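You operate a simulated robot arm through the tools that you are given. There is no shell and no other tool. Be economical: measure what you need, move in short steps, check, and stop when the job is done.

The job below is to be done with a simulated robot arm. You get a single attempt, and the scene is never put back.

Task
Put the wooden block on the left end of the steel bench away on the middle of the steel bench. Take the tag pack from the left end of the steel bench and put it on the right end of the steel bench. Put the red marker on the top of the grey drawer chest away on the top board of the steel shelf. Take the neck tag from the rear part of the bagging bench and leave it on the sorting tray. Stack the small carton that says "A1" from the top of the upper pallet on top of the small carton marked "D4". Take the changeover card and leave it on the shelf under the packing table. The order is free. Set down upright: tag pack, red marker.

Only the result counts: the job must be done as asked and must still hold three seconds after the hand-in. Knocking over, shifting, dropping, spilling or breaking anything else fails it.

Robot
A 7-joint arm with a vacuum gripper on a trunk, on a base that drives. Base frame: it is fixed to the floor where the robot stands at the start and does not move with it; the origin is under the middle of the robot, x ahead of it, y to its left, z up; the surface under the hand at the start is at about z = 0.8. Readings come in m, rad, newtons and seconds.
With the tool pointing down near the work surface it reaches from about 0.1 to 0.62 m from the robot's upright axis, wherever it stands. Its first joint turns from -1.204 to 3.002 rad. Places, roughly: changeover card [2, -1, 0.75]; middle of the steel bench [1.2, -0.3, 0.8]; neck tag [-1.75, 0.25, 0.75]; red marker [0.25, -0.5, 1]; right end of the steel bench [1.9, -0.3, 0.8]; shelf under the packing table [0.4, -3, 0.3]; small carton [4, 1.5, 0.5]; sorting tray [-1.5, 1.5, 0.9]; tag pack [0.75, 0, 0.75]; top board of the steel shelf (58x21 cm) [3.5, -0.44, 0.88]; wooden block (10x6x6 cm) [0.5, -0.1, 0.8]. Payload 1.06 kg.
Tool frame: the origin (TCP) lies in the middle of the cups' lips, and z points out of the cups. The gripper has 1 cup of 0.024 m across, covering 0.024 by 0.024 m (tool x, y); the bellows give 0.008 m. With the vacuum on, a cup seals on a smooth face that it is pressed against (1 to 4 N); it does not hold porous or soft things. The pull reaches 23 N.
Orientation is that of the tool frame in the base frame, as a unit quaternion [x, y, z, w]. With the cups facing straight down, the tool's x points along the base's -x, its y along +y and its z along -z.

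Tools
- The arm moves only by the tool move_arm. Its argument "rows" is a list of rows, each a list of 3 entries, a list of its own where there are three numbers: the shift along the tool's x, y, z in units of 500 mm (1.0 is 500 mm), then the turn, a rotation vector about the tool's x, y, z in units of 180 degrees (1.0 is 180 degrees), then the vacuum: 1 switches it on, 0 off. In form: [[[dx, dy, dz], [rx, ry, rz], vac], ...]. A call has 1 to 12 rows; each row is the pose to reach, as a shift and turn from the pose commanded when the call began, along the tool's axes at that moment. A call with a number of a shift or a turn outside -1 to 1 is refused whole. A row lasts 0.2 s, in which the tool goes at most 0.05 m and 0.15 rad; a call with a longer step from one row to the next is refused whole, and so is a gripper value outside its range. Where a pose cannot be reached the arm comes as near as it can. A force on the tool above 40 N (or 10 N above the force at the start of the call, whichever is more), or a blocked arm, ends the call early, and 0.2 s more pass. The pull builds up within a second once a cup has sealed. Time passes only in rows, and 0.2 s behind the last, so rows that repeat a pose give it time. It gives the time, the measured TCP pose, the force on the tool (base axes) and the pull of the vacuum at its end, in the units of the frame above (readings bear some noise), with the torque about the TCP (base axes, N m) and any sound that the robot's microphone picked up, and new pictures: "pictures" is both (left out), scene, wrist or none.
- Cameras (640 x 400 px; columns grow to the right, rows downward): "scene" is now at [0.1572, -0.0655, 1.1998]; the picture's right is [-0.70, -0.71, 0.00], its down [-0.30, 0.30, -0.90] and it looks along [0.65, -0.63, -0.43] (base axes); focal length 230 px, centre (320, 200). "wrist" rides on the gripper at [0.078, 0.019, -0.096] in the tool frame; the picture's right is [-0.24, 0.97, 0.00], its down [-0.71, -0.17, -0.69] and it looks along [-0.67, -0.16, 0.73] (tool axes); focal length 243 px, centre (320, 200). There is no depth. A picture from a camera that has moved, and an enlarged one, comes with that camera's place and axes in the base frame and with its lens.
- lift_body(by): slides the trunk up (or, below 0, down) by that many m; the arm and the scene camera ride with it, the base frame stays. It gives what a move gives, with no picture.
- roll_base(legs): drives the robot by 1 to 6 legs, each [ahead, left, turn to the left] in m, m and rad, along the robot's own axes; the way and the turn of a leg run together, so that a leg with both is an arc; at most 1.5 m and 3.142 rad a leg. The arm and the cameras ride along, it lands a little off, and it stops where it bumps. It gives what a move gives, and a new picture of the scene camera.
- aim_head(pan, tilt): turns the head with the scene camera to pan (to the left, within 1.396 rad either way) and tilt (down, from -0.506 to 1.204), counted from straight ahead of the robot. It gives what a move gives, and a new picture of the scene camera.
- inspect(camera, box): a new picture of the part [left, top, right, bottom] of that camera's present view, enlarged. The clock stands still meanwhile.
- finish_job(): hands the job in; it is judged then, once.

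Work in short steps. Places have to be worked out from the pictures, the camera data and where the tool is seen: move nearer, look again, correct. Check each grasp and each placing, and mend what went wrong. You have 186 turns and 260 pictures in all, those below and enlarged ones among them. Switch the vacuum off and draw the arm clear of the work before you hand the job in, unless the task says otherwise.

The tools are called after "Request:" by a JSON object that holds its "method" and its "body". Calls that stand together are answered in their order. move_arm: Moves the arm, as the interface text tells. Its arguments: {"type":"object","properties":{"rows":{"type":"array"},"pictures":{"type":"string","enum":["both","scene","wrist","none"]}},"required":["rows"]} The other tools are called the same way: lift_body (by) slides the trunk up or down; roll_base (legs) drives the base; aim_head (pan, tilt) turns the head that bears the scene camera; inspect (camera, box) takes an enlarged picture of a part of a camera's view; finish_job () hands the job in.

At the start:

```text
t: 0.0
ee_pos: [0.3406, -0.2077, 1.1174]
tool_rot: [0.0, 1.0, 0.0, 0.0]
ft_force: [-0.1, 0.6, 0.5]
torque: [0.0, 0.0, 0.02]
pull: 0.1
trunk travel left (down, up): [-0.35, 0.142]
robot x, y, heading: [0.001, 0.0001, 0.001]
head pan, tilt: [-0.775, 0.44]
```

scene: 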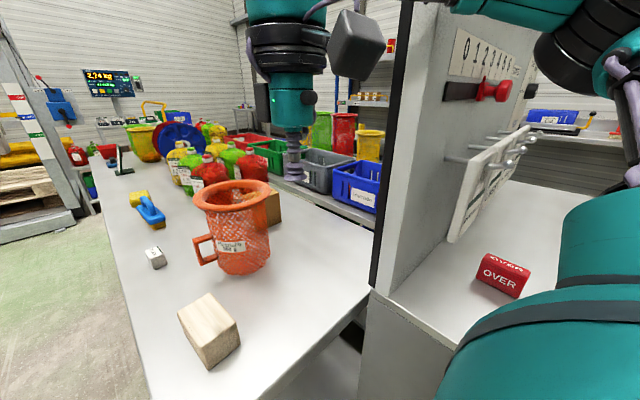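
wrist: 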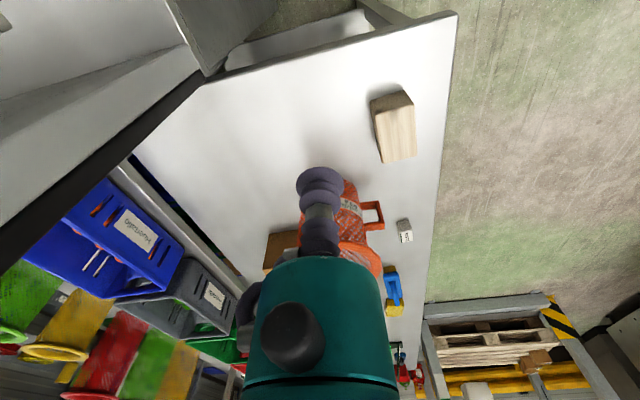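

I'll look closely at the bench's left end and the grey chest to identify the tag pack and the red marker.

Request:
{"method": "inspect", "body": {"camera": "scene", "box": [80, 160, 320, 380]}}

Request:
{"method": "inspect", "body": {"camera": "scene", "box": [400, 20, 640, 320]}}

Request:
{"method": "inspect", "body": {"camera": "wrist", "box": [220, 40, 480, 400]}}

```text
1.82 times, centred on (200, 270) of scene
camera zoom: at [0.1572, -0.0655, 1.1998], right [-0.7, -0.71, 0.0], down [-0.3, 0.3, -0.9], along [0.65, -0.63, -0.43], focal length 419 px, centre (538, 73)
```

zoom: 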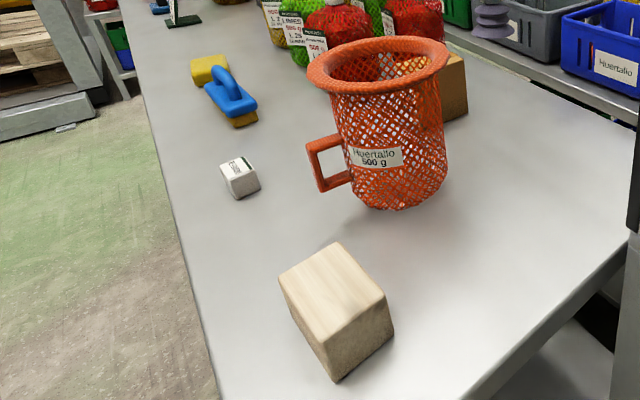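

```text
1.33 times, centred on (520, 170) of scene
camera zoom: at [0.1572, -0.0655, 1.1998], right [-0.7, -0.71, 0.0], down [-0.3, 0.3, -0.9], along [0.65, -0.63, -0.43], focal length 307 px, centre (53, 240)
```

zoom: 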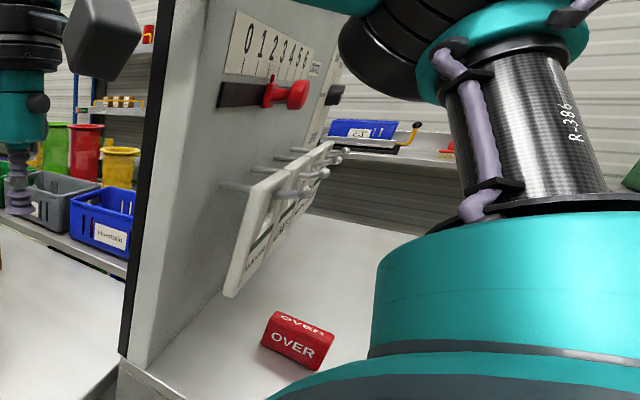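

```text
1.11 times, centred on (350, 220) of wrist
camera zoom: at [0.2614, -0.1893, 1.2127], right [0.24, 0.97, 0.0], down [0.71, -0.17, 0.69], along [0.67, -0.16, -0.73], focal length 270 px, centre (287, 178)
```

zoom: 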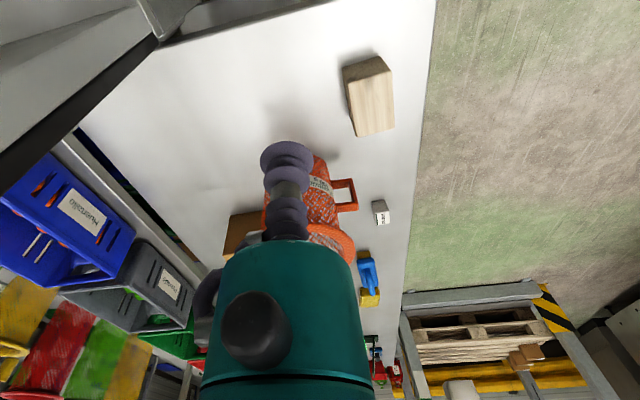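

The block lies flat at about (0.48, -0.115), top near z 0.86; the white tag pack is at about (0.78, -0.09). I'll look along the bench for the middle and right end, and around.

Request:
{"method": "aim_head", "body": {"pan": -0.2, "tilt": 0.3}}

Request:
{"method": "aim_head", "body": {"pan": 1.2, "tilt": 0.3}}

```text
t: 1.0
ee_pos: [0.34, -0.2084, 1.1168]
tool_rot: [0.0, 1.0, 0.0, 0.0]
ft_force: [0.1, 0.2, -0.2]
torque: [0.0, 0.0, -0.02]
pull: 0.1
trunk travel left (down, up): [-0.35, 0.142]
robot x, y, heading: [-0.0025, -0.0001, 0.001]
head pan, tilt: [-0.201, 0.3]
camera scene: at [0.1829, -0.0198, 1.2128], right [-0.2, -0.98, 0.0], down [-0.29, 0.06, -0.96], along [0.94, -0.19, -0.3], focal length 230 px, centre (320, 200)
```

scene: 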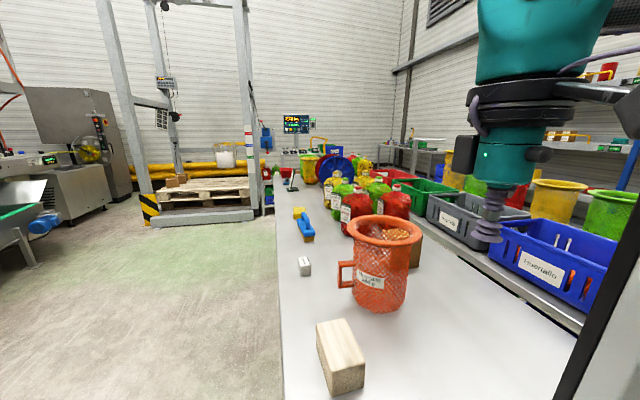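

```text
t: 2.5
ee_pos: [0.3403, -0.207, 1.1167]
tool_rot: [0.0, 1.0, 0.0, 0.0]
ft_force: [0.3, 0.0, 0.6]
torque: [-0.01, -0.05, 0.02]
pull: 0.2
trunk travel left (down, up): [-0.35, 0.142]
robot x, y, heading: [-0.0006, 0.0011, -0.002]
head pan, tilt: [1.201, 0.3]
camera scene: at [0.1252, 0.0859, 1.2128], right [0.93, -0.36, 0.0], down [-0.11, -0.28, -0.96], along [0.35, 0.89, -0.3], focal length 230 px, centre (320, 200)
```

scene: 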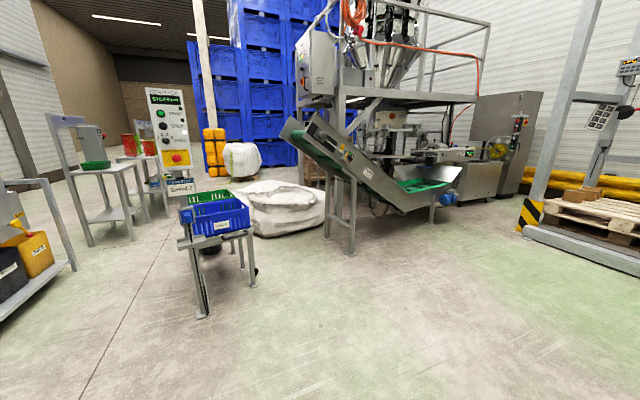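

The block's top centre is at about (0.477, -0.114). I'll bring the cup 4 cm above it and check.

Request:
{"method": "move_arm", "body": {"rows": [[[-0.09, 0.06, 0], [0, 0, 0], 0], [[-0.18, 0.12, 0], [0, 0, 0], 0], [[-0.274, 0.186, 0.02], [0, 0, 0], 0], [[-0.274, 0.186, 0.11], [0, 0, 0], 0], [[-0.274, 0.186, 0.2], [0, 0, 0], 0], [[-0.274, 0.186, 0.29], [0, 0, 0], 0], [[-0.274, 0.186, 0.38], [0, 0, 0], 0], [[-0.274, 0.186, 0.434], [0, 0, 0], 0]], "pictures": "wrist"}}

Request:
{"method": "aim_head", "body": {"pan": -0.5, "tilt": 0.6}}

```text
refused: row 1 steps farther than a row can; nothing moved
```

```text
t: 4.2
ee_pos: [0.3404, -0.2085, 1.1175]
tool_rot: [0.0, 1.0, 0.0, 0.0]
ft_force: [-0.1, -1.0, -0.4]
torque: [0.01, 0.04, 0.0]
pull: 0.0
trunk travel left (down, up): [-0.35, 0.142]
robot x, y, heading: [-0.0032, 0.0005, -0.005]
head pan, tilt: [-0.499, 0.6]
camera scene: at [0.169, -0.0434, 1.1853], right [-0.48, -0.88, 0.0], down [-0.5, 0.27, -0.83], along [0.72, -0.39, -0.56], focal length 230 px, centre (320, 200)
```

scene: 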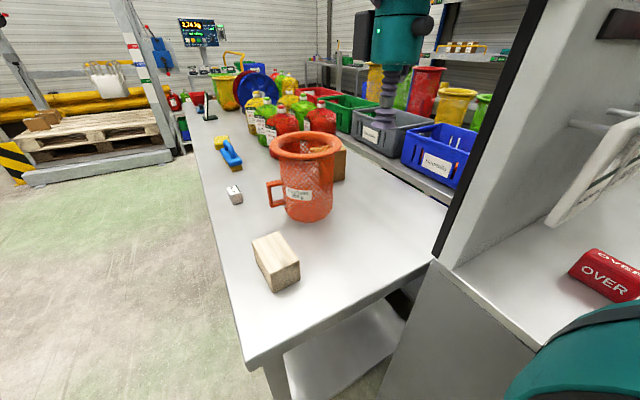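

Splitting into smaller rows to reach 4 cm above the block.

Request:
{"method": "move_arm", "body": {"rows": [[[-0.068, 0.046, 0], [0, 0, 0], 0], [[-0.137, 0.093, 0], [0, 0, 0], 0], [[-0.205, 0.14, 0], [0, 0, 0], 0], [[-0.274, 0.186, 0.02], [0, 0, 0], 0], [[-0.274, 0.186, 0.11], [0, 0, 0], 0], [[-0.274, 0.186, 0.2], [0, 0, 0], 0], [[-0.274, 0.186, 0.29], [0, 0, 0], 0], [[-0.274, 0.186, 0.38], [0, 0, 0], 0], [[-0.274, 0.186, 0.434], [0, 0, 0], 0]]}}

```text
t: 6.4
ee_pos: [0.4781, -0.0832, 0.9027]
tool_rot: [-0.021, 1.0, -0.015, 0.007]
ft_force: [0.4, 0.4, 0.0]
torque: [0.0, 0.02, 0.0]
pull: 0.1
out of reach, approached as far as the arm can: row 4, 5
trunk travel left (down, up): [-0.35, 0.142]
robot x, y, heading: [0.0007, 0.0026, 0.012]
head pan, tilt: [-0.499, 0.6]
stopped in row 9: the arm was blocked; the commanded pose is now the measured one
camera scene: at [0.1698, -0.0217, 1.1861], right [-0.47, -0.88, 0.01], down [-0.5, 0.25, -0.83], along [0.73, -0.4, -0.56], focal length 230 px, centre (320, 200)
camera wrist: at [0.396, -0.065, 0.9971], right [0.19, 0.98, -0.03], down [0.71, -0.12, 0.7], along [0.68, -0.15, -0.72], focal length 243 px, centre (320, 200)
```

scene: 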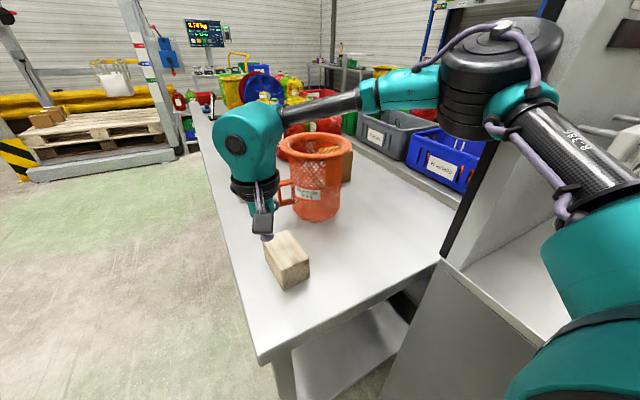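
wrist: 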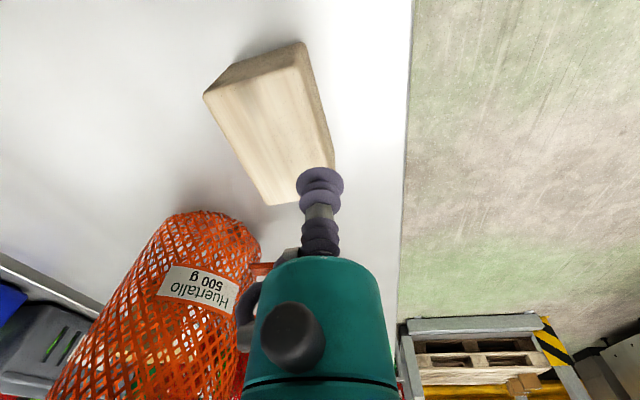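

The arm was blocked: the elbow looks to be against the chest's upright panel. I'll retreat up the way I came, then work from another stand.

Request:
{"method": "move_arm", "body": {"rows": [[[0, 0, -0.05], [0, 0, 0], 0], [[0, 0, -0.14], [0, 0, 0], 0], [[0.0, 0, -0.23], [0, 0, 0], 0], [[0.02, -0.03, -0.32], [0, 0, 0], 0], [[0.07, -0.08, -0.36], [0, 0, 0], 0], [[0.14, -0.12, -0.38], [0, 0, 0], 0], [[0.2, -0.16, -0.4], [0, 0, 0], 0]]}}

```text
t: 8.2
ee_pos: [0.3805, -0.149, 1.1048]
tool_rot: [-0.041, 0.999, -0.005, 0.008]
ft_force: [-0.2, -0.6, 0.2]
torque: [-0.03, 0.02, 0.0]
pull: 0.0
out of reach, approached as far as the arm can: row 3
trunk travel left (down, up): [-0.35, 0.142]
robot x, y, heading: [-0.0033, 0.0145, 0.063]
head pan, tilt: [-0.499, 0.6]
stopped in row 7: the arm was blocked; the commanded pose is now the measured one
camera scene: at [0.1652, -0.0231, 1.1871], right [-0.43, -0.91, -0.01], down [-0.51, 0.24, -0.83], along [0.75, -0.35, -0.56], focal length 230 px, centre (320, 200)
camera wrist: at [0.2998, -0.1368, 1.1995], right [0.15, 0.99, -0.01], down [0.71, -0.11, 0.7], along [0.69, -0.11, -0.72], focal length 243 px, centre (320, 200)
```

scene: 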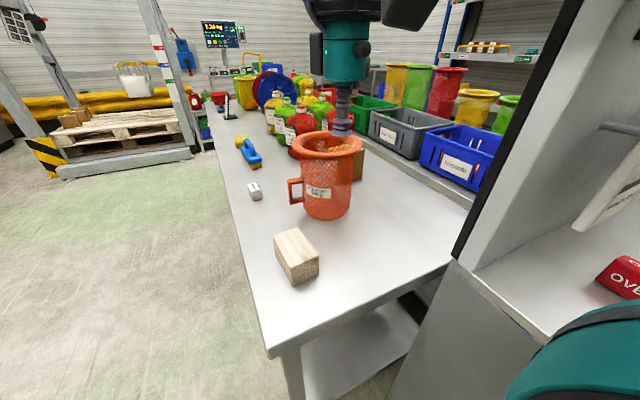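
wrist: 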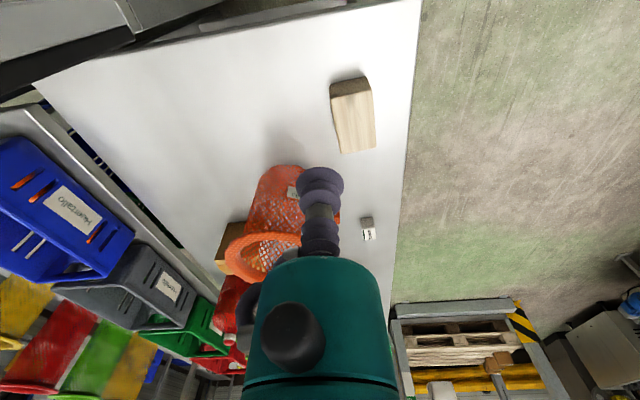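

The base got nudged (heading 0.063): the elbow is leaning on the chest panel. I'll drive left, away from it, over the free floor.

Request:
{"method": "roll_base", "body": {"legs": [[0, 0.4, -0.063]]}}

```text
t: 12.2
ee_pos: [0.3653, 0.2201, 1.1024]
tool_rot: [-0.006, 1.0, -0.007, 0.004]
ft_force: [0.4, 0.5, -0.4]
torque: [0.01, 0.0, 0.0]
pull: 0.1
trunk travel left (down, up): [-0.35, 0.142]
robot x, y, heading: [-0.0115, 0.4084, -0.014]
head pan, tilt: [-0.499, 0.6]
camera scene: at [0.1589, 0.3625, 1.1853], right [-0.49, -0.87, 0.0], down [-0.49, 0.28, -0.83], along [0.72, -0.4, -0.56], focal length 230 px, centre (320, 200)
```

scene: 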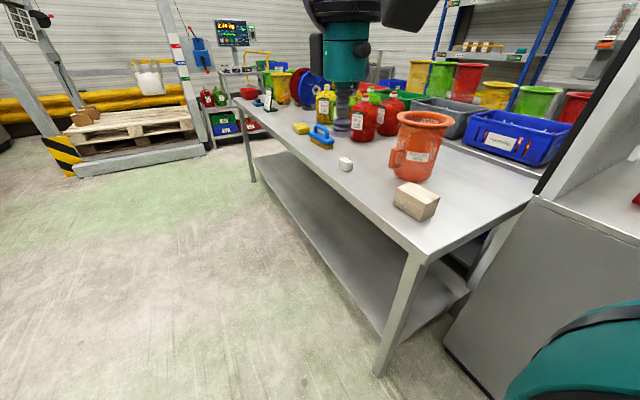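

The bench's front edge is near y≈0. I'll drive ahead alongside it to (0.65, 0.45), then turn to face the bench.

Request:
{"method": "roll_base", "body": {"legs": [[0.66, 0.05, 0], [0, 0, -1.557]]}}

Request:
{"method": "aim_head", "body": {"pan": 0.5, "tilt": 0.5}}

```text
t: 19.7
ee_pos: [0.4837, 0.0719, 1.1021]
tool_rot: [0.695, 0.719, -0.007, -0.002]
ft_force: [-0.6, -0.2, -0.4]
torque: [0.03, 0.0, 0.01]
pull: 0.0
trunk travel left (down, up): [-0.35, 0.142]
robot x, y, heading: [0.6657, 0.4511, -1.564]
head pan, tilt: [-0.499, 0.6]
camera scene: at [0.6235, 0.2807, 1.1853], right [-0.88, 0.47, 0.0], down [0.27, 0.5, -0.83], along [-0.39, -0.73, -0.56], focal length 230 px, centre (320, 200)
```

scene: 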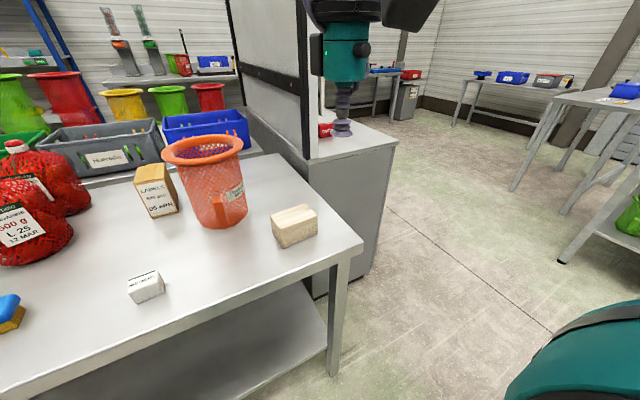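

```text
t: 21.0
ee_pos: [0.4837, 0.0718, 1.103]
tool_rot: [0.695, 0.719, -0.008, -0.002]
ft_force: [-0.9, -0.7, -0.2]
torque: [0.02, -0.01, -0.04]
pull: 0.0
trunk travel left (down, up): [-0.35, 0.142]
robot x, y, heading: [0.6607, 0.4466, -1.561]
head pan, tilt: [0.499, 0.499]
camera scene: at [0.7093, 0.2792, 1.1944], right [-0.87, -0.49, 0.0], down [-0.23, 0.42, -0.88], along [0.43, -0.77, -0.48], focal length 230 px, centre (320, 200)
```

scene: 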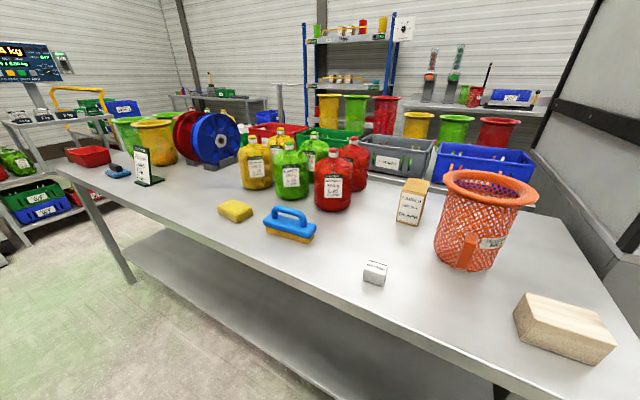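

There are two candidates for the tag pack: the white box and the tan labelled pack by the mug. Inspecting both.

Request:
{"method": "inspect", "body": {"camera": "scene", "box": [340, 160, 480, 300]}}

Request:
{"method": "inspect", "body": {"camera": "scene", "box": [60, 80, 360, 250]}}

```text
2.86 times, centred on (410, 230) of scene
camera zoom: at [0.7093, 0.2792, 1.1944], right [-0.87, -0.49, 0.0], down [-0.23, 0.42, -0.88], along [0.43, -0.77, -0.48], focal length 658 px, centre (63, 114)
```

zoom: 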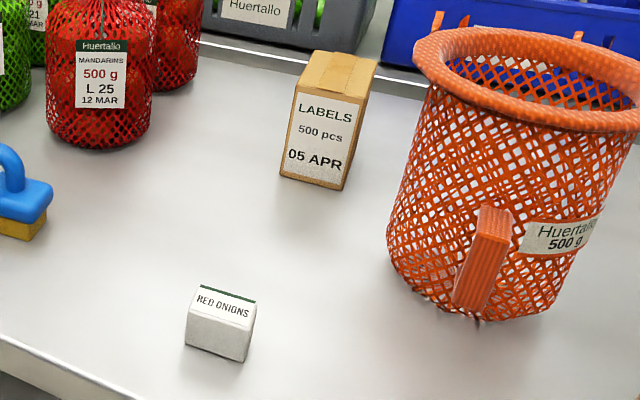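

```text
2.13 times, centred on (210, 165) of scene
camera zoom: at [0.7093, 0.2792, 1.1944], right [-0.87, -0.49, 0.0], down [-0.23, 0.42, -0.88], along [0.43, -0.77, -0.48], focal length 492 px, centre (555, 275)
```

zoom: 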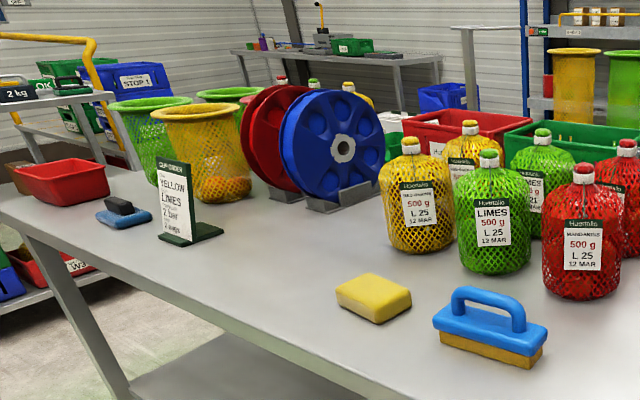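

The "RED ONIONS" white box at (0.78, -0.09) matches the tag pack hint; the LABELS carton is a different item. The chest is well clear from here, so I move above the block at (0.483, -0.11).

Request:
{"method": "move_arm", "body": {"rows": [[[-0.09, 0, 0], [0, 0, 0], 0], [[-0.18, 0, 0], [0, 0, 0], 0], [[-0.27, 0, 0], [0, 0, 0], 0], [[-0.363, -0.012, 0], [0, 0, 0], 0], [[-0.363, -0.012, 0.09], [0, 0, 0], 0], [[-0.363, -0.012, 0.18], [0, 0, 0], 0], [[-0.363, -0.012, 0.27], [0, 0, 0], 0], [[-0.363, -0.012, 0.36], [0, 0, 0], 0], [[-0.363, -0.012, 0.42], [0, 0, 0], 0]]}}

```text
t: 23.0
ee_pos: [0.4816, -0.1091, 0.8928]
tool_rot: [0.695, 0.719, -0.007, -0.001]
ft_force: [-0.4, -0.1, 0.1]
torque: [0.02, 0.05, -0.01]
pull: 0.1
out of reach, approached as far as the arm can: row 4, 5, 6
trunk travel left (down, up): [-0.35, 0.142]
robot x, y, heading: [0.661, 0.4489, -1.562]
head pan, tilt: [0.499, 0.499]
camera scene: at [0.7093, 0.2791, 1.1944], right [-0.87, -0.49, 0.0], down [-0.23, 0.42, -0.88], along [0.43, -0.77, -0.48], focal length 230 px, centre (320, 200)
camera wrist: at [0.4982, -0.0312, 0.9874], right [0.98, -0.2, -0.01], down [-0.14, -0.71, 0.69], along [-0.15, -0.68, -0.72], focal length 243 px, centre (320, 200)
```

scene: 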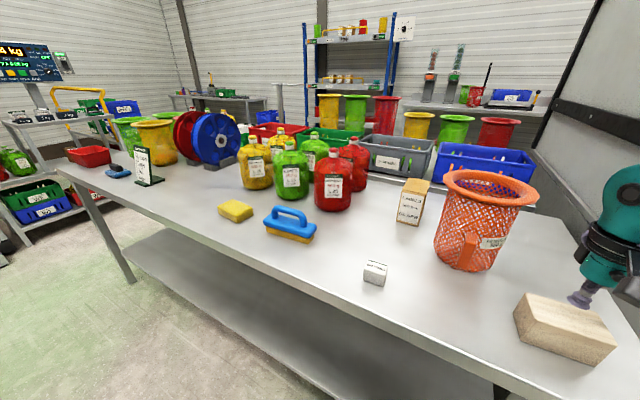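
wrist: 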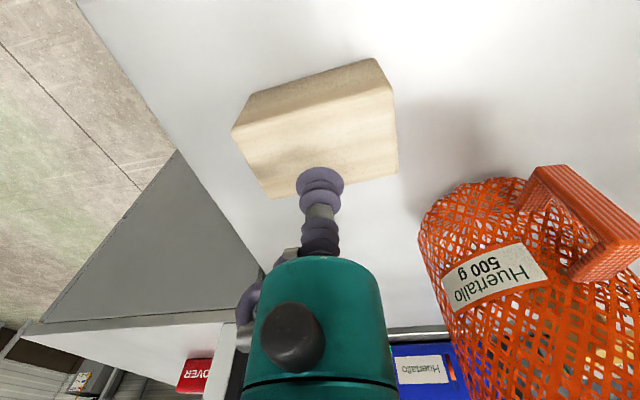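

The cup's downward projection falls at the centre of the block's top. I'll descend with vacuum on to about 3 mm below the expected contact height.

Request:
{"method": "move_arm", "body": {"rows": [[[0, 0, 0.04], [0, 0, 0], 1], [[0, 0, 0.068], [0, 0, 0], 1], [[0, 0, 0.072], [0, 0, 0], 1], [[0, 0, 0.072], [0, 0, 0], 1], [[0, 0, 0.072], [0, 0, 0], 1]], "pictures": "none"}}

```text
t: 24.2
ee_pos: [0.4813, -0.1112, 0.8583]
tool_rot: [0.695, 0.719, -0.008, -0.001]
ft_force: [-1.9, -0.5, 12.3]
torque: [0.05, -0.15, -0.05]
pull: 23.5
trunk travel left (down, up): [-0.35, 0.142]
robot x, y, heading: [0.663, 0.4517, -1.561]
head pan, tilt: [0.499, 0.499]
```

Sealed, pull 23.5 N. I'll lift it, and draw back toward the robot for driving.

Request:
{"method": "move_arm", "body": {"rows": [[[0, 0, -0.04], [0, 0, 0], 1], [[0, 0, -0.13], [0, 0, 0], 1], [[0, 0, -0.22], [0, 0, 0], 1], [[0, 0, -0.31], [0, 0, 0], 1], [[0, 0, -0.4], [0, 0, 0], 1], [[0, 0, -0.49], [0, 0, 0], 1], [[0.09, 0, -0.5], [0, 0, 0], 1], [[0.18, 0, -0.5], [0, 0, 0], 1], [[0.27, 0, -0.5], [0, 0, 0], 1], [[0.36, 0, -0.5], [0, 0, 0], 1]], "pictures": "wrist"}}

```text
t: 26.4
ee_pos: [0.4772, 0.0695, 1.1079]
tool_rot: [0.695, 0.719, -0.006, -0.002]
ft_force: [-0.1, 0.6, -1.6]
torque: [0.0, 0.01, 0.02]
pull: 23.1
out of reach, approached as far as the arm can: row 4, 5, 6
trunk travel left (down, up): [-0.35, 0.142]
robot x, y, heading: [0.6652, 0.4484, -1.564]
head pan, tilt: [0.499, 0.499]
camera wrist: at [0.4932, 0.1483, 1.2033], right [0.98, -0.2, -0.01], down [-0.14, -0.71, 0.69], along [-0.15, -0.68, -0.72], focal length 243 px, centre (320, 200)
```

wrist: 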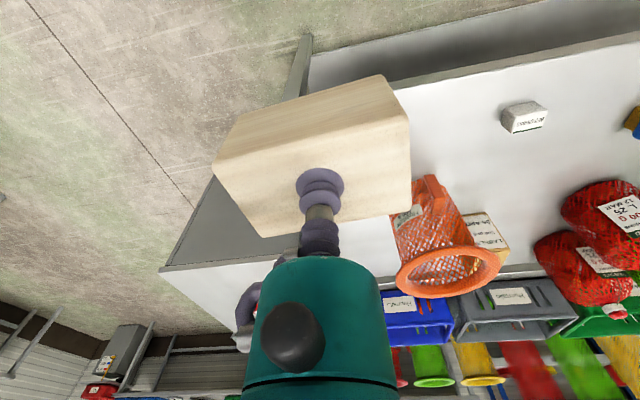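

Holding the block well. I'll slide left along the bench (toward +x) by 0.7 m and look at the middle.

Request:
{"method": "roll_base", "body": {"legs": [[0, 0.72, 0]]}}

Request:
{"method": "aim_head", "body": {"pan": 0.0, "tilt": 0.7}}

```text
t: 33.2
ee_pos: [1.2058, 0.0746, 1.1087]
tool_rot: [0.697, 0.717, -0.007, -0.002]
ft_force: [0.4, 0.2, -0.9]
torque: [0.01, -0.04, 0.04]
pull: 22.5
trunk travel left (down, up): [-0.35, 0.142]
robot x, y, heading: [1.3939, 0.4543, -1.566]
head pan, tilt: [0.499, 0.499]
camera scene: at [1.4386, 0.2844, 1.1944], right [-0.88, -0.48, 0.0], down [-0.23, 0.42, -0.88], along [0.42, -0.77, -0.48], focal length 230 px, centre (320, 200)
```

scene: 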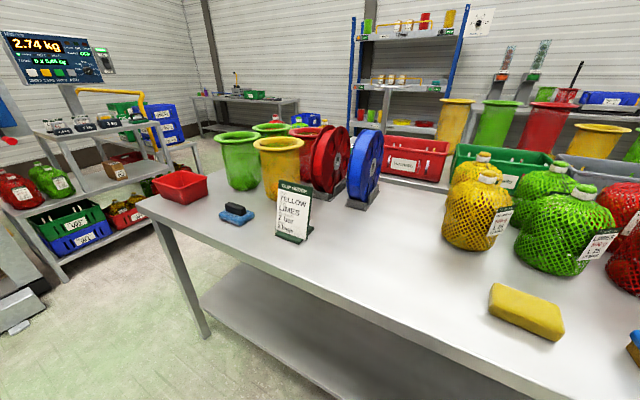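

```text
t: 34.1
ee_pos: [1.2046, 0.0745, 1.1082]
tool_rot: [0.697, 0.717, -0.007, -0.003]
ft_force: [0.7, 0.6, -1.7]
torque: [-0.01, 0.01, 0.02]
pull: 22.7
trunk travel left (down, up): [-0.35, 0.142]
robot x, y, heading: [1.3919, 0.4535, -1.568]
head pan, tilt: [0.0, 0.7]
camera scene: at [1.3951, 0.2791, 1.1767], right [-1.0, -0.01, 0.0], down [0.0, 0.64, -0.77], along [0.0, -0.77, -0.64], focal length 230 px, centre (320, 200)
```

scene: 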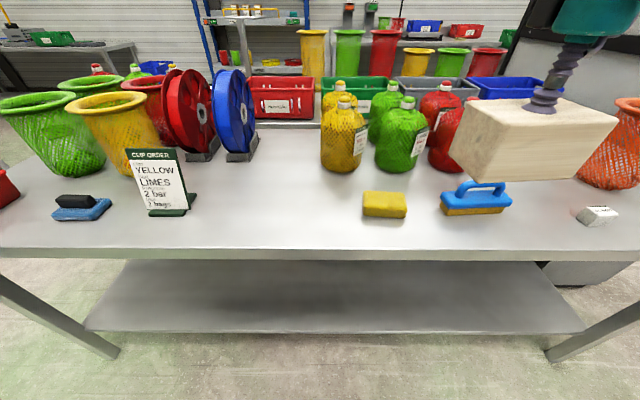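

The clear spot in the bench's middle is at about (1.37, -0.14), beside the sponge (left edge x≈1.295). I'll carry the block there and stop about 1.5 cm above the surface.

Request:
{"method": "move_arm", "body": {"rows": [[[-0.073, 0.053, 0], [0, 0, 0], 1], [[-0.146, 0.106, 0], [0, 0, 0], 1], [[-0.219, 0.159, 0], [0, 0, 0], 1], [[-0.292, 0.212, 0], [0, 0, 0], 1], [[-0.365, 0.265, 0], [0, 0, 0], 1], [[-0.438, 0.318, 0], [0, 0, 0], 1], [[-0.438, 0.318, 0.09], [0, 0, 0], 1], [[-0.438, 0.318, 0.18], [0, 0, 0], 1], [[-0.438, 0.318, 0.27], [0, 0, 0], 1], [[-0.438, 0.318, 0.36], [0, 0, 0], 1], [[-0.438, 0.318, 0.44], [0, 0, 0], 1], [[-0.438, 0.318, 0.465], [0, 0, 0], 1]]}}

```text
t: 36.8
ee_pos: [1.2778, -0.0453, 0.8632]
tool_rot: [0.697, 0.717, -0.007, -0.002]
ft_force: [0.3, -0.2, 0.6]
torque: [0.02, 0.05, -0.01]
pull: 22.7
out of reach, approached as far as the arm can: row 3, 4, 5, 6, 7, 8, 9, 10, 11, 12
trunk travel left (down, up): [-0.35, 0.142]
robot x, y, heading: [1.3927, 0.457, -1.56]
head pan, tilt: [0.0, 0.7]
camera scene: at [1.3947, 0.2791, 1.1767], right [-1.0, -0.01, 0.0], down [0.0, 0.64, -0.76], along [0.0, -0.76, -0.64], focal length 230 px, centre (320, 200)
camera wrist: at [1.2949, 0.034, 0.9589], right [0.98, -0.21, -0.01], down [-0.14, -0.71, 0.69], along [-0.15, -0.68, -0.72], focal length 243 px, centre (320, 200)
```

scene: 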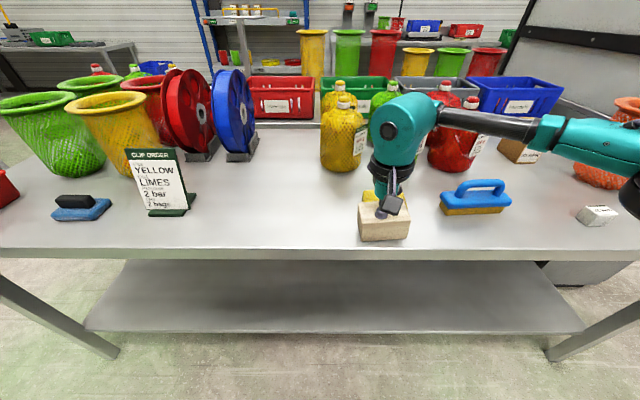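
wrist: 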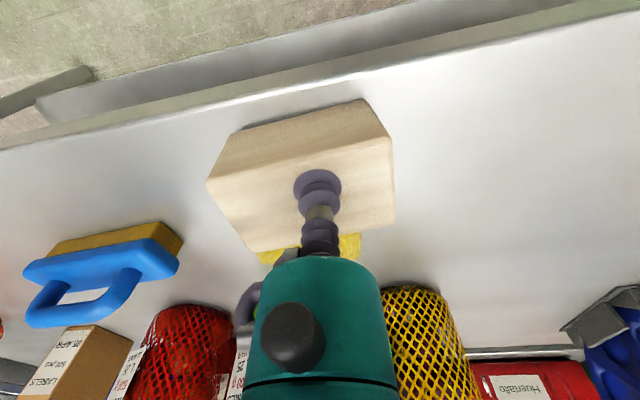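

The arm stopped short at (1.278, -0.045), likely stuck on a reach limit while high up. From here I'll lift slightly and shift +x, then back, at low height.

Request:
{"method": "move_arm", "body": {"rows": [[[0, 0, -0.06], [0, 0, 0], 1], [[0, 0.08, -0.06], [0, 0, 0], 1], [[0, 0.16, -0.06], [0, 0, 0], 1], [[0, 0.2, -0.06], [0, 0, 0], 1], [[-0.07, 0.2, -0.06], [0, 0, 0], 1], [[-0.14, 0.2, -0.06], [0, 0, 0], 1], [[-0.2, 0.2, -0.06], [0, 0, 0], 1], [[-0.2, 0.2, -0.06], [0, 0, 0], 1]]}}

```text
t: 38.5
ee_pos: [1.2853, -0.0486, 0.8814]
tool_rot: [0.697, 0.717, -0.008, -0.002]
ft_force: [-0.1, -0.3, -1.3]
torque: [0.02, 0.01, 0.0]
pull: 23.1
out of reach, approached as far as the arm can: row 2, 3, 4, 5, 6, 7, 8
trunk travel left (down, up): [-0.35, 0.142]
robot x, y, heading: [1.3916, 0.4564, -1.563]
head pan, tilt: [0.0, 0.7]
camera scene: at [1.3947, 0.2787, 1.1766], right [-1.0, -0.01, 0.0], down [0.0, 0.64, -0.76], along [0.0, -0.76, -0.64], focal length 230 px, centre (320, 200)
camera wrist: at [1.3024, 0.0312, 0.9765], right [0.98, -0.21, -0.01], down [-0.14, -0.71, 0.69], along [-0.15, -0.67, -0.72], focal length 243 px, centre (320, 200)
```

scene: 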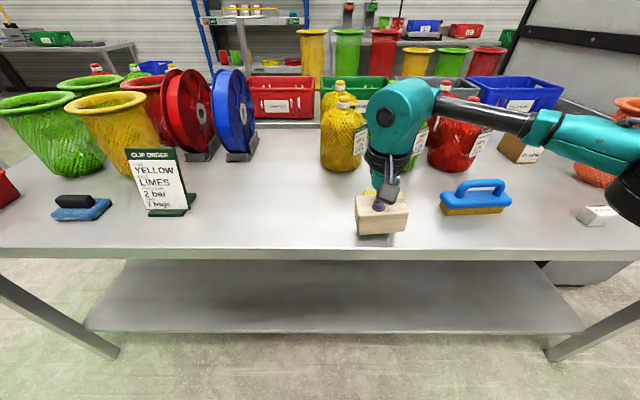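
wrist: 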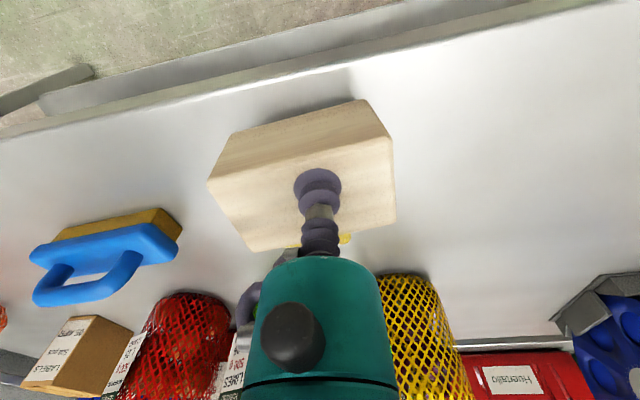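

The arm can't swing further left in this posture; a stand where the target lies ~0.18 m to the right worked before. I'll lift, and shift the base left by 0.17.

Request:
{"method": "move_arm", "body": {"rows": [[[0, 0, -0.09], [0, 0, 0], 1], [[0, 0, -0.18], [0, 0, 0], 1], [[0, 0, -0.25], [0, 0, 0], 1]], "pictures": "none"}}

Request:
{"method": "roll_base", "body": {"legs": [[0, 0.17, 0]]}}

```text
t: 39.4
ee_pos: [1.265, -0.0511, 1.0015]
tool_rot: [0.696, 0.718, -0.008, -0.002]
ft_force: [-0.2, -0.4, -2.2]
torque: [0.0, 0.03, 0.01]
pull: 22.9
out of reach, approached as far as the arm can: row 1, 2, 3
trunk travel left (down, up): [-0.35, 0.142]
robot x, y, heading: [1.3935, 0.4556, -1.568]
head pan, tilt: [0.0, 0.7]
```

```text
t: 41.4
ee_pos: [1.4296, -0.05, 1.001]
tool_rot: [0.697, 0.717, -0.008, -0.003]
ft_force: [-0.5, -0.1, -1.3]
torque: [0.01, 0.01, 0.0]
pull: 23.0
trunk travel left (down, up): [-0.35, 0.142]
robot x, y, heading: [1.5578, 0.4569, -1.569]
head pan, tilt: [0.0, 0.7]
camera scene: at [1.5602, 0.2801, 1.1767], right [-1.0, -0.01, 0.0], down [0.0, 0.64, -0.76], along [0.01, -0.76, -0.64], focal length 230 px, centre (320, 200)
```

scene: 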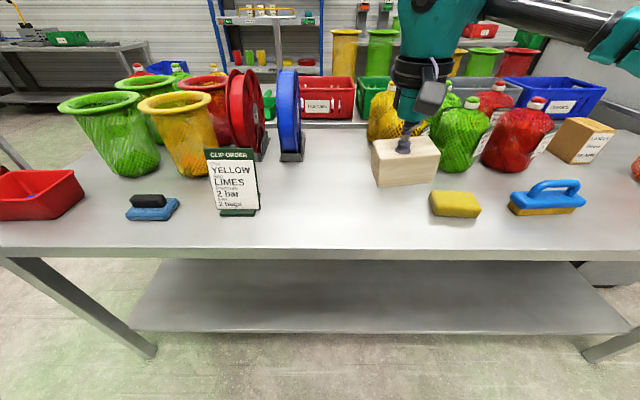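

Now the target (1.375, -0.10) is right of the axis. I'll shift there in small steps and start lowering.

Request:
{"method": "move_arm", "body": {"rows": [[[0, -0.06, 0], [0, 0, 0], 1], [[-0.03, -0.115, 0], [0, 0, 0], 1], [[-0.1, -0.115, 0.03], [0, 0, 0], 1], [[-0.1, -0.115, 0.1], [0, 0, 0], 1], [[-0.1, -0.115, 0.18], [0, 0, 0], 1], [[-0.1, -0.115, 0.25], [0, 0, 0], 1]]}}

```text
t: 42.8
ee_pos: [1.373, -0.1047, 0.8771]
tool_rot: [0.696, 0.718, -0.008, -0.002]
ft_force: [-0.7, -0.7, -1.6]
torque: [-0.01, 0.04, 0.02]
pull: 22.8
trunk travel left (down, up): [-0.35, 0.142]
robot x, y, heading: [1.56, 0.4563, -1.56]
head pan, tilt: [0.0, 0.7]
camera scene: at [1.56, 0.28, 1.1766], right [-1.0, -0.01, 0.0], down [0.0, 0.64, -0.76], along [0.01, -0.76, -0.64], focal length 230 px, centre (320, 200)
camera wrist: at [1.3907, -0.0252, 0.9719], right [0.98, -0.21, -0.01], down [-0.14, -0.71, 0.69], along [-0.15, -0.68, -0.72], focal length 243 px, centre (320, 200)
```

scene: 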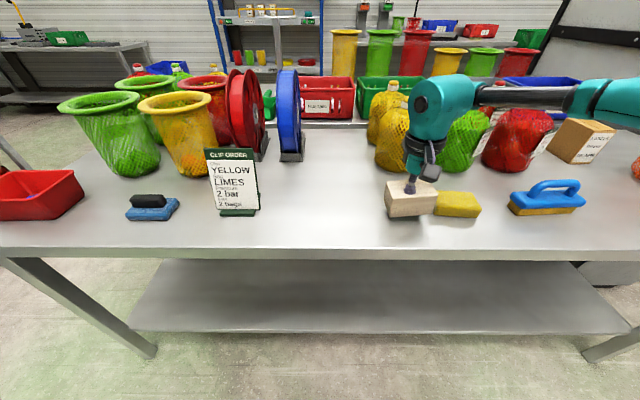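
wrist: 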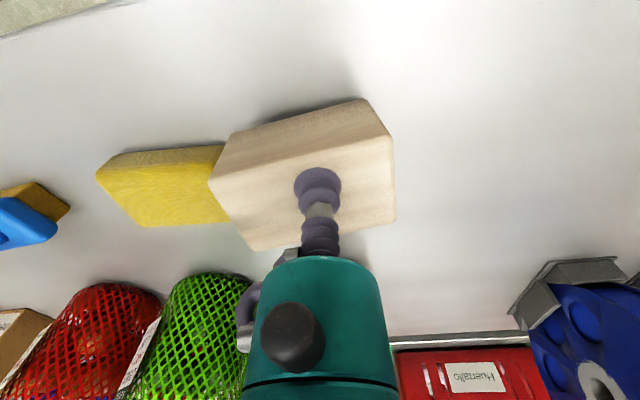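

Reached. I'll nudge 1.2 cm away from the sponge, lower until contact, and check the force.

Request:
{"method": "move_arm", "body": {"rows": [[[0, 0.024, 0], [0, 0, 0], 1], [[0, 0.024, 0.02], [0, 0, 0], 1], [[0, 0.024, 0.032], [0, 0, 0], 1], [[0, 0.024, 0.036], [0, 0, 0], 1]], "pictures": "none"}}

```text
t: 43.8
ee_pos: [1.3848, -0.1025, 0.8602]
tool_rot: [0.697, 0.717, -0.008, -0.001]
ft_force: [-3.9, -1.0, 10.0]
torque: [0.13, -0.18, 0.04]
pull: 22.7
trunk travel left (down, up): [-0.35, 0.142]
robot x, y, heading: [1.5581, 0.453, -1.565]
head pan, tilt: [0.0, 0.7]
```

Contact at 10 N. I release, wait, then lift away.

Request:
{"method": "move_arm", "body": {"rows": [[[0, 0, -0.004], [0, 0, 0], 0], [[0, 0, -0.004], [0, 0, 0], 0], [[0, 0, -0.004], [0, 0, 0], 0], [[0, 0, -0.03], [0, 0, 0], 0], [[0, 0, -0.12], [0, 0, 0], 0], [[0, 0, -0.21], [0, 0, 0], 0], [[0.09, 0, -0.24], [0, 0, 0], 0], [[0.18, 0, -0.3], [0, 0, 0], 0], [[0.26, 0, -0.34], [0, 0, 0], 0]], "pictures": "scene"}}

```text
refused: row 8 steps farther than a row can; nothing moved
```

Request:
{"method": "move_arm", "body": {"rows": [[[0, 0, -0.004], [0, 0, 0], 0], [[0, 0, -0.004], [0, 0, 0], 0], [[0, 0, -0.004], [0, 0, 0], 0], [[0, 0, -0.03], [0, 0, 0], 0], [[0, 0, -0.12], [0, 0, 0], 0], [[0, 0, -0.21], [0, 0, 0], 0], [[0.08, 0, -0.24], [0, 0, 0], 0], [[0.16, 0, -0.28], [0, 0, 0], 0], [[0.24, 0, -0.32], [0, 0, 0], 0]], "pictures": "scene"}}

```text
t: 45.8
ee_pos: [1.3824, 0.0193, 1.0171]
tool_rot: [0.697, 0.717, -0.007, -0.003]
ft_force: [-0.8, -0.2, 0.3]
torque: [-0.01, 0.0, 0.03]
pull: 0.1
trunk travel left (down, up): [-0.35, 0.142]
robot x, y, heading: [1.5571, 0.4531, -1.557]
head pan, tilt: [0.0, 0.7]
camera scene: at [1.5601, 0.2807, 1.1768], right [-1.0, -0.01, 0.0], down [0.0, 0.64, -0.77], along [0.01, -0.77, -0.64], focal length 230 px, centre (320, 200)
```

scene: 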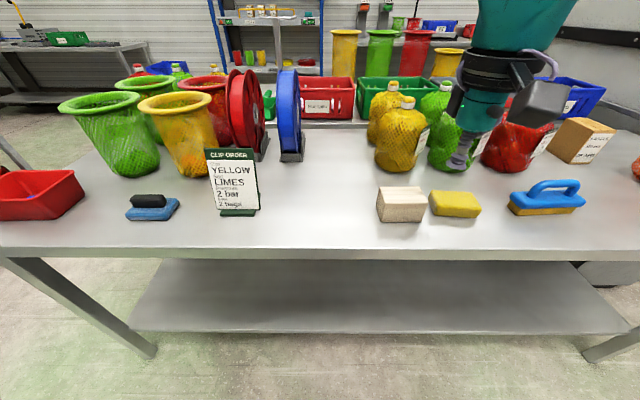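

The block is placed stably. Now to the tag pack: I'll roll right 0.6 m so the pack sits ~0.18 m right of the axis.

Request:
{"method": "roll_base", "body": {"legs": [[0, -0.6, 0]]}}

```text
t: 51.7
ee_pos: [0.7662, 0.0174, 1.0162]
tool_rot: [0.699, 0.715, -0.008, -0.002]
ft_force: [-0.3, 0.3, -0.3]
torque: [-0.02, 0.01, 0.0]
pull: 0.1
trunk travel left (down, up): [-0.35, 0.142]
robot x, y, heading: [0.9461, 0.456, -1.574]
head pan, tilt: [0.0, 0.7]
camera scene: at [0.9466, 0.2784, 1.1767], right [-1.0, 0.0, 0.0], down [0.0, 0.64, -0.76], along [0.0, -0.76, -0.64], focal length 230 px, centre (320, 200)
```

scene: 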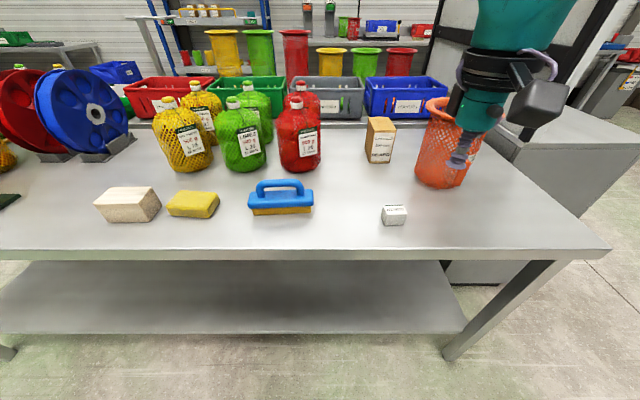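

Tag pack top is at about (0.783, -0.093). I'll move above it at z≈0.88 and check with the wrist camera.

Request:
{"method": "move_arm", "body": {"rows": [[[-0.07, 0.01, 0], [0, 0, 0], 0], [[-0.14, 0.02, 0], [0, 0, 0], 0], [[-0.221, 0.03, 0.02], [0, 0, 0], 0], [[-0.221, 0.03, 0.11], [0, 0, 0], 0], [[-0.221, 0.03, 0.2], [0, 0, 0], 0], [[-0.221, 0.03, 0.272], [0, 0, 0], 0]]}}

Request:
{"method": "inspect", "body": {"camera": "wrist", "box": [240, 60, 400, 220]}}

```text
t: 53.1
ee_pos: [0.7826, -0.0976, 0.8763]
tool_rot: [0.7, 0.715, -0.007, -0.002]
ft_force: [0.2, -0.4, 0.0]
torque: [-0.01, 0.01, -0.02]
pull: 0.0
out of reach, approached as far as the arm can: row 3, 4
trunk travel left (down, up): [-0.35, 0.142]
robot x, y, heading: [0.942, 0.4581, -1.572]
head pan, tilt: [0.0, 0.7]
camera scene: at [0.9466, 0.2782, 1.1766], right [-1.0, 0.0, 0.0], down [0.0, 0.64, -0.76], along [0.0, -0.76, -0.64], focal length 230 px, centre (320, 200)
camera wrist: at [0.8006, -0.0182, 0.9714], right [0.98, -0.21, -0.01], down [-0.15, -0.71, 0.69], along [-0.16, -0.67, -0.72], focal length 243 px, centre (320, 200)
```

scene: 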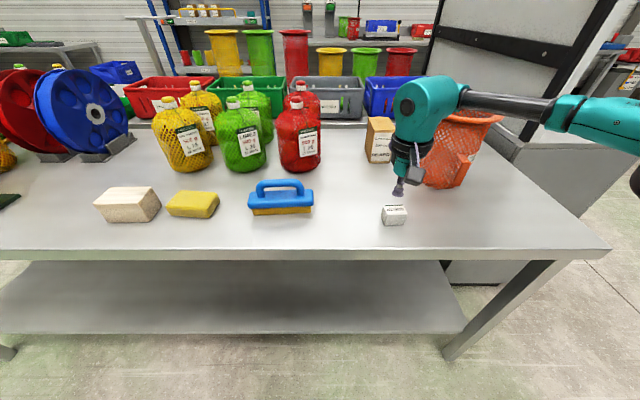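
wrist: 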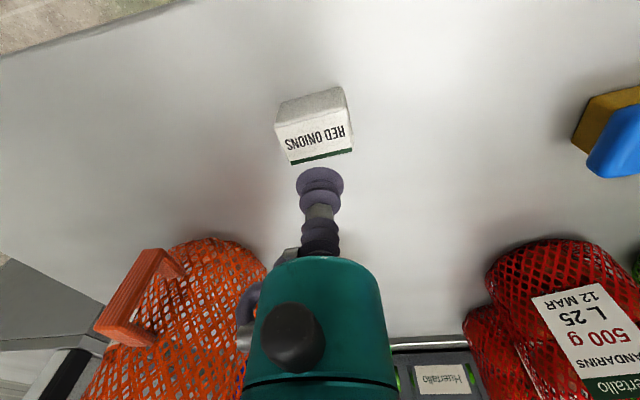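

```text
2.50 times, centred on (320, 140) of wrist
camera zoom: at [0.8006, -0.0182, 0.9714], right [0.98, -0.21, -0.01], down [-0.15, -0.71, 0.69], along [-0.16, -0.67, -0.72], focal length 606 px, centre (320, 350)
```

zoom: 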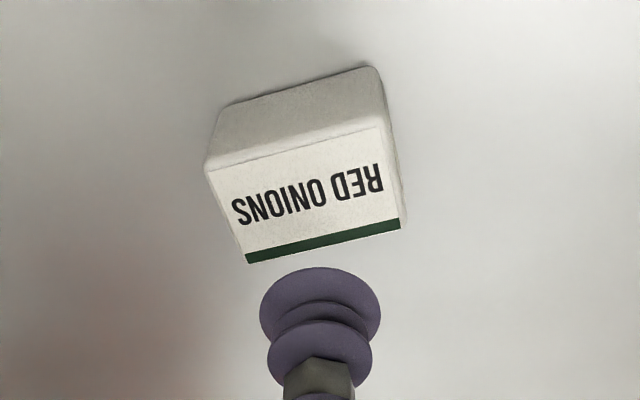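

The pack's top centre is about 8 mm nearer than the TCP, at (0.780, -0.090). I'll correct and descend with suction, checking contact.

Request:
{"method": "move_arm", "body": {"rows": [[[0.016, -0.005, 0.02], [0, 0, 0], 1], [[0.016, -0.005, 0.06], [0, 0, 0], 1], [[0.016, -0.005, 0.072], [0, 0, 0], 1], [[0.016, -0.005, 0.072], [0, 0, 0], 1]]}}

```text
t: 54.1
ee_pos: [0.7807, -0.0878, 0.8432]
tool_rot: [0.699, 0.715, -0.008, -0.003]
ft_force: [0.5, 0.0, 0.1]
torque: [-0.01, -0.03, 0.01]
pull: 0.1
trunk travel left (down, up): [-0.35, 0.142]
robot x, y, heading: [0.9447, 0.4554, -1.572]
head pan, tilt: [0.0, 0.7]
camera scene: at [0.9467, 0.2784, 1.1767], right [-1.0, 0.0, 0.0], down [0.0, 0.64, -0.76], along [0.0, -0.76, -0.64], focal length 230 px, centre (320, 200)
camera wrist: at [0.7983, -0.0087, 0.9378], right [0.98, -0.21, -0.01], down [-0.15, -0.71, 0.69], along [-0.16, -0.67, -0.72], focal length 243 px, centre (320, 200)
```

scene: 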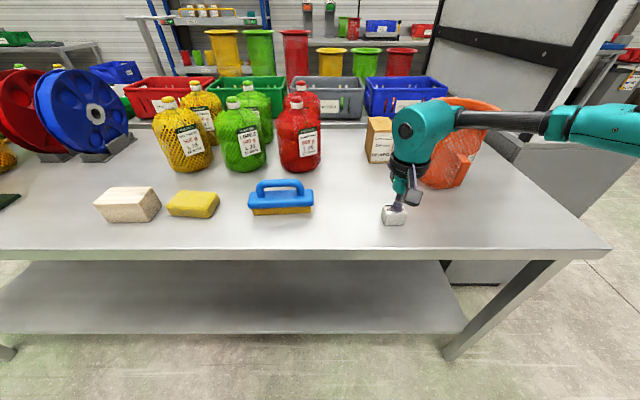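
wrist: 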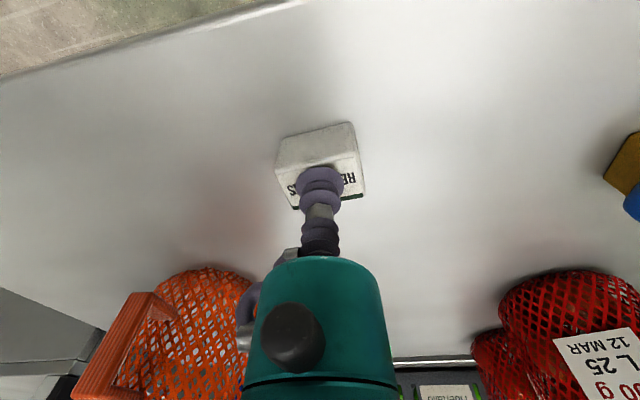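

Centred over the pack, not yet touching. Lowering 6 mm more.

Request:
{"method": "move_arm", "body": {"rows": [[[0, 0, 0.006], [0, 0, 0], 1], [[0, 0, 0.012], [0, 0, 0], 1], [[0, 0, 0.012], [0, 0, 0], 1]], "pictures": "none"}}

```text
t: 54.9
ee_pos: [0.7797, -0.0865, 0.8395]
tool_rot: [0.699, 0.715, -0.007, -0.003]
ft_force: [0.1, 0.0, 1.8]
torque: [0.01, 0.02, -0.02]
pull: 0.1
trunk travel left (down, up): [-0.35, 0.142]
robot x, y, heading: [0.9447, 0.4553, -1.572]
head pan, tilt: [0.0, 0.7]
```

Request:
{"method": "move_arm", "body": {"rows": [[[0, 0, 0.004], [0, 0, 0], 1], [[0, 0, 0.006], [0, 0, 0], 1], [[0, 0, 0.006], [0, 0, 0], 1], [[0, 0, 0.006], [0, 0, 0], 1]], "pictures": "none"}}

```text
t: 55.9
ee_pos: [0.7787, -0.0877, 0.8346]
tool_rot: [0.699, 0.715, -0.008, -0.003]
ft_force: [-0.2, -1.1, 1.4]
torque: [-0.01, -0.06, 0.01]
pull: 23.1
trunk travel left (down, up): [-0.35, 0.142]
robot x, y, heading: [0.9453, 0.4524, -1.567]
head pan, tilt: [0.0, 0.7]
```

Sealed (pull 23 N). Lifting and drawing back for the drive.

Request:
{"method": "move_arm", "body": {"rows": [[[0, 0, -0.03], [0, 0, 0], 1], [[0, 0, -0.12], [0, 0, 0], 1], [[0, 0, -0.21], [0, 0, 0], 1], [[0.05, 0, -0.28], [0, 0, 0], 1], [[0.12, 0, -0.33], [0, 0, 0], 1], [[0.2, 0, -0.36], [0, 0, 0], 1]], "pictures": "wrist"}}

Request:
{"method": "roll_base", "body": {"legs": [[0, 1.1, 0]]}}

```text
t: 57.3
ee_pos: [0.7784, 0.0162, 1.0186]
tool_rot: [0.699, 0.715, -0.006, -0.003]
ft_force: [0.5, -0.2, -1.0]
torque: [-0.03, 0.01, 0.01]
pull: 22.5
trunk travel left (down, up): [-0.35, 0.142]
robot x, y, heading: [0.9484, 0.453, -1.575]
head pan, tilt: [0.0, 0.7]
camera wrist: at [0.7954, 0.0951, 1.1124], right [0.98, -0.21, -0.01], down [-0.15, -0.71, 0.69], along [-0.16, -0.67, -0.72], focal length 243 px, centre (320, 200)
```

wrist: 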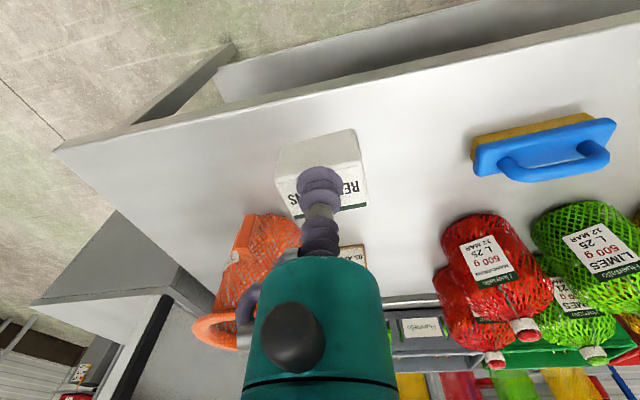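

```text
t: 67.1
ee_pos: [1.8448, -0.0042, 1.018]
tool_rot: [0.716, 0.698, -0.008, -0.003]
ft_force: [0.6, 0.7, -1.3]
torque: [0.03, 0.0, -0.02]
pull: 23.2
trunk travel left (down, up): [-0.35, 0.142]
robot x, y, heading: [2.0343, 0.4269, -1.621]
head pan, tilt: [0.0, 0.7]
camera scene: at [2.0264, 0.2505, 1.1767], right [-1.0, 0.05, 0.0], down [0.03, 0.64, -0.76], along [-0.04, -0.76, -0.64], focal length 230 px, centre (320, 200)
```

scene: 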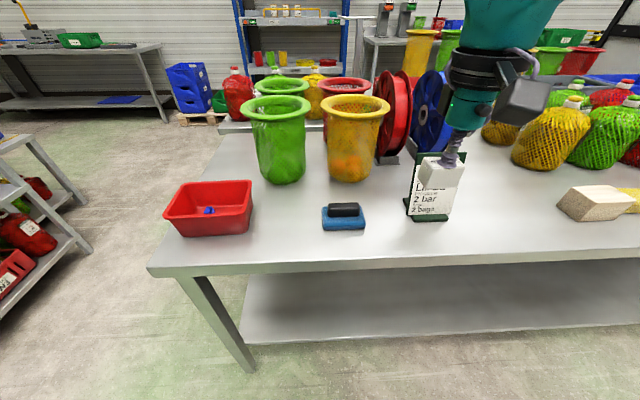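

The bench runs to x≈2.33; there's a clean 17 cm gap between the scrubber and the red tray at about (2.085, -0.12). I'll shift the base 0.22 left with a small heading correction.

Request:
{"method": "roll_base", "body": {"legs": [[0.0, 0.22, 0.05]]}}

```text
t: 69.6
ee_pos: [2.0842, -0.0188, 1.0172]
tool_rot: [0.698, 0.716, -0.008, -0.003]
ft_force: [0.7, 0.1, -1.0]
torque: [0.02, -0.02, -0.01]
pull: 22.6
trunk travel left (down, up): [-0.35, 0.142]
robot x, y, heading: [2.247, 0.4205, -1.571]
head pan, tilt: [0.0, 0.7]
camera scene: at [2.2515, 0.245, 1.1767], right [-1.0, 0.0, 0.0], down [0.0, 0.64, -0.76], along [0.0, -0.76, -0.64], focal length 230 px, centre (320, 200)
```

scene: 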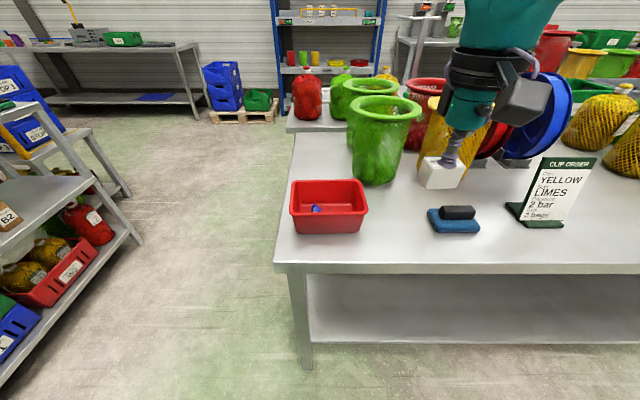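

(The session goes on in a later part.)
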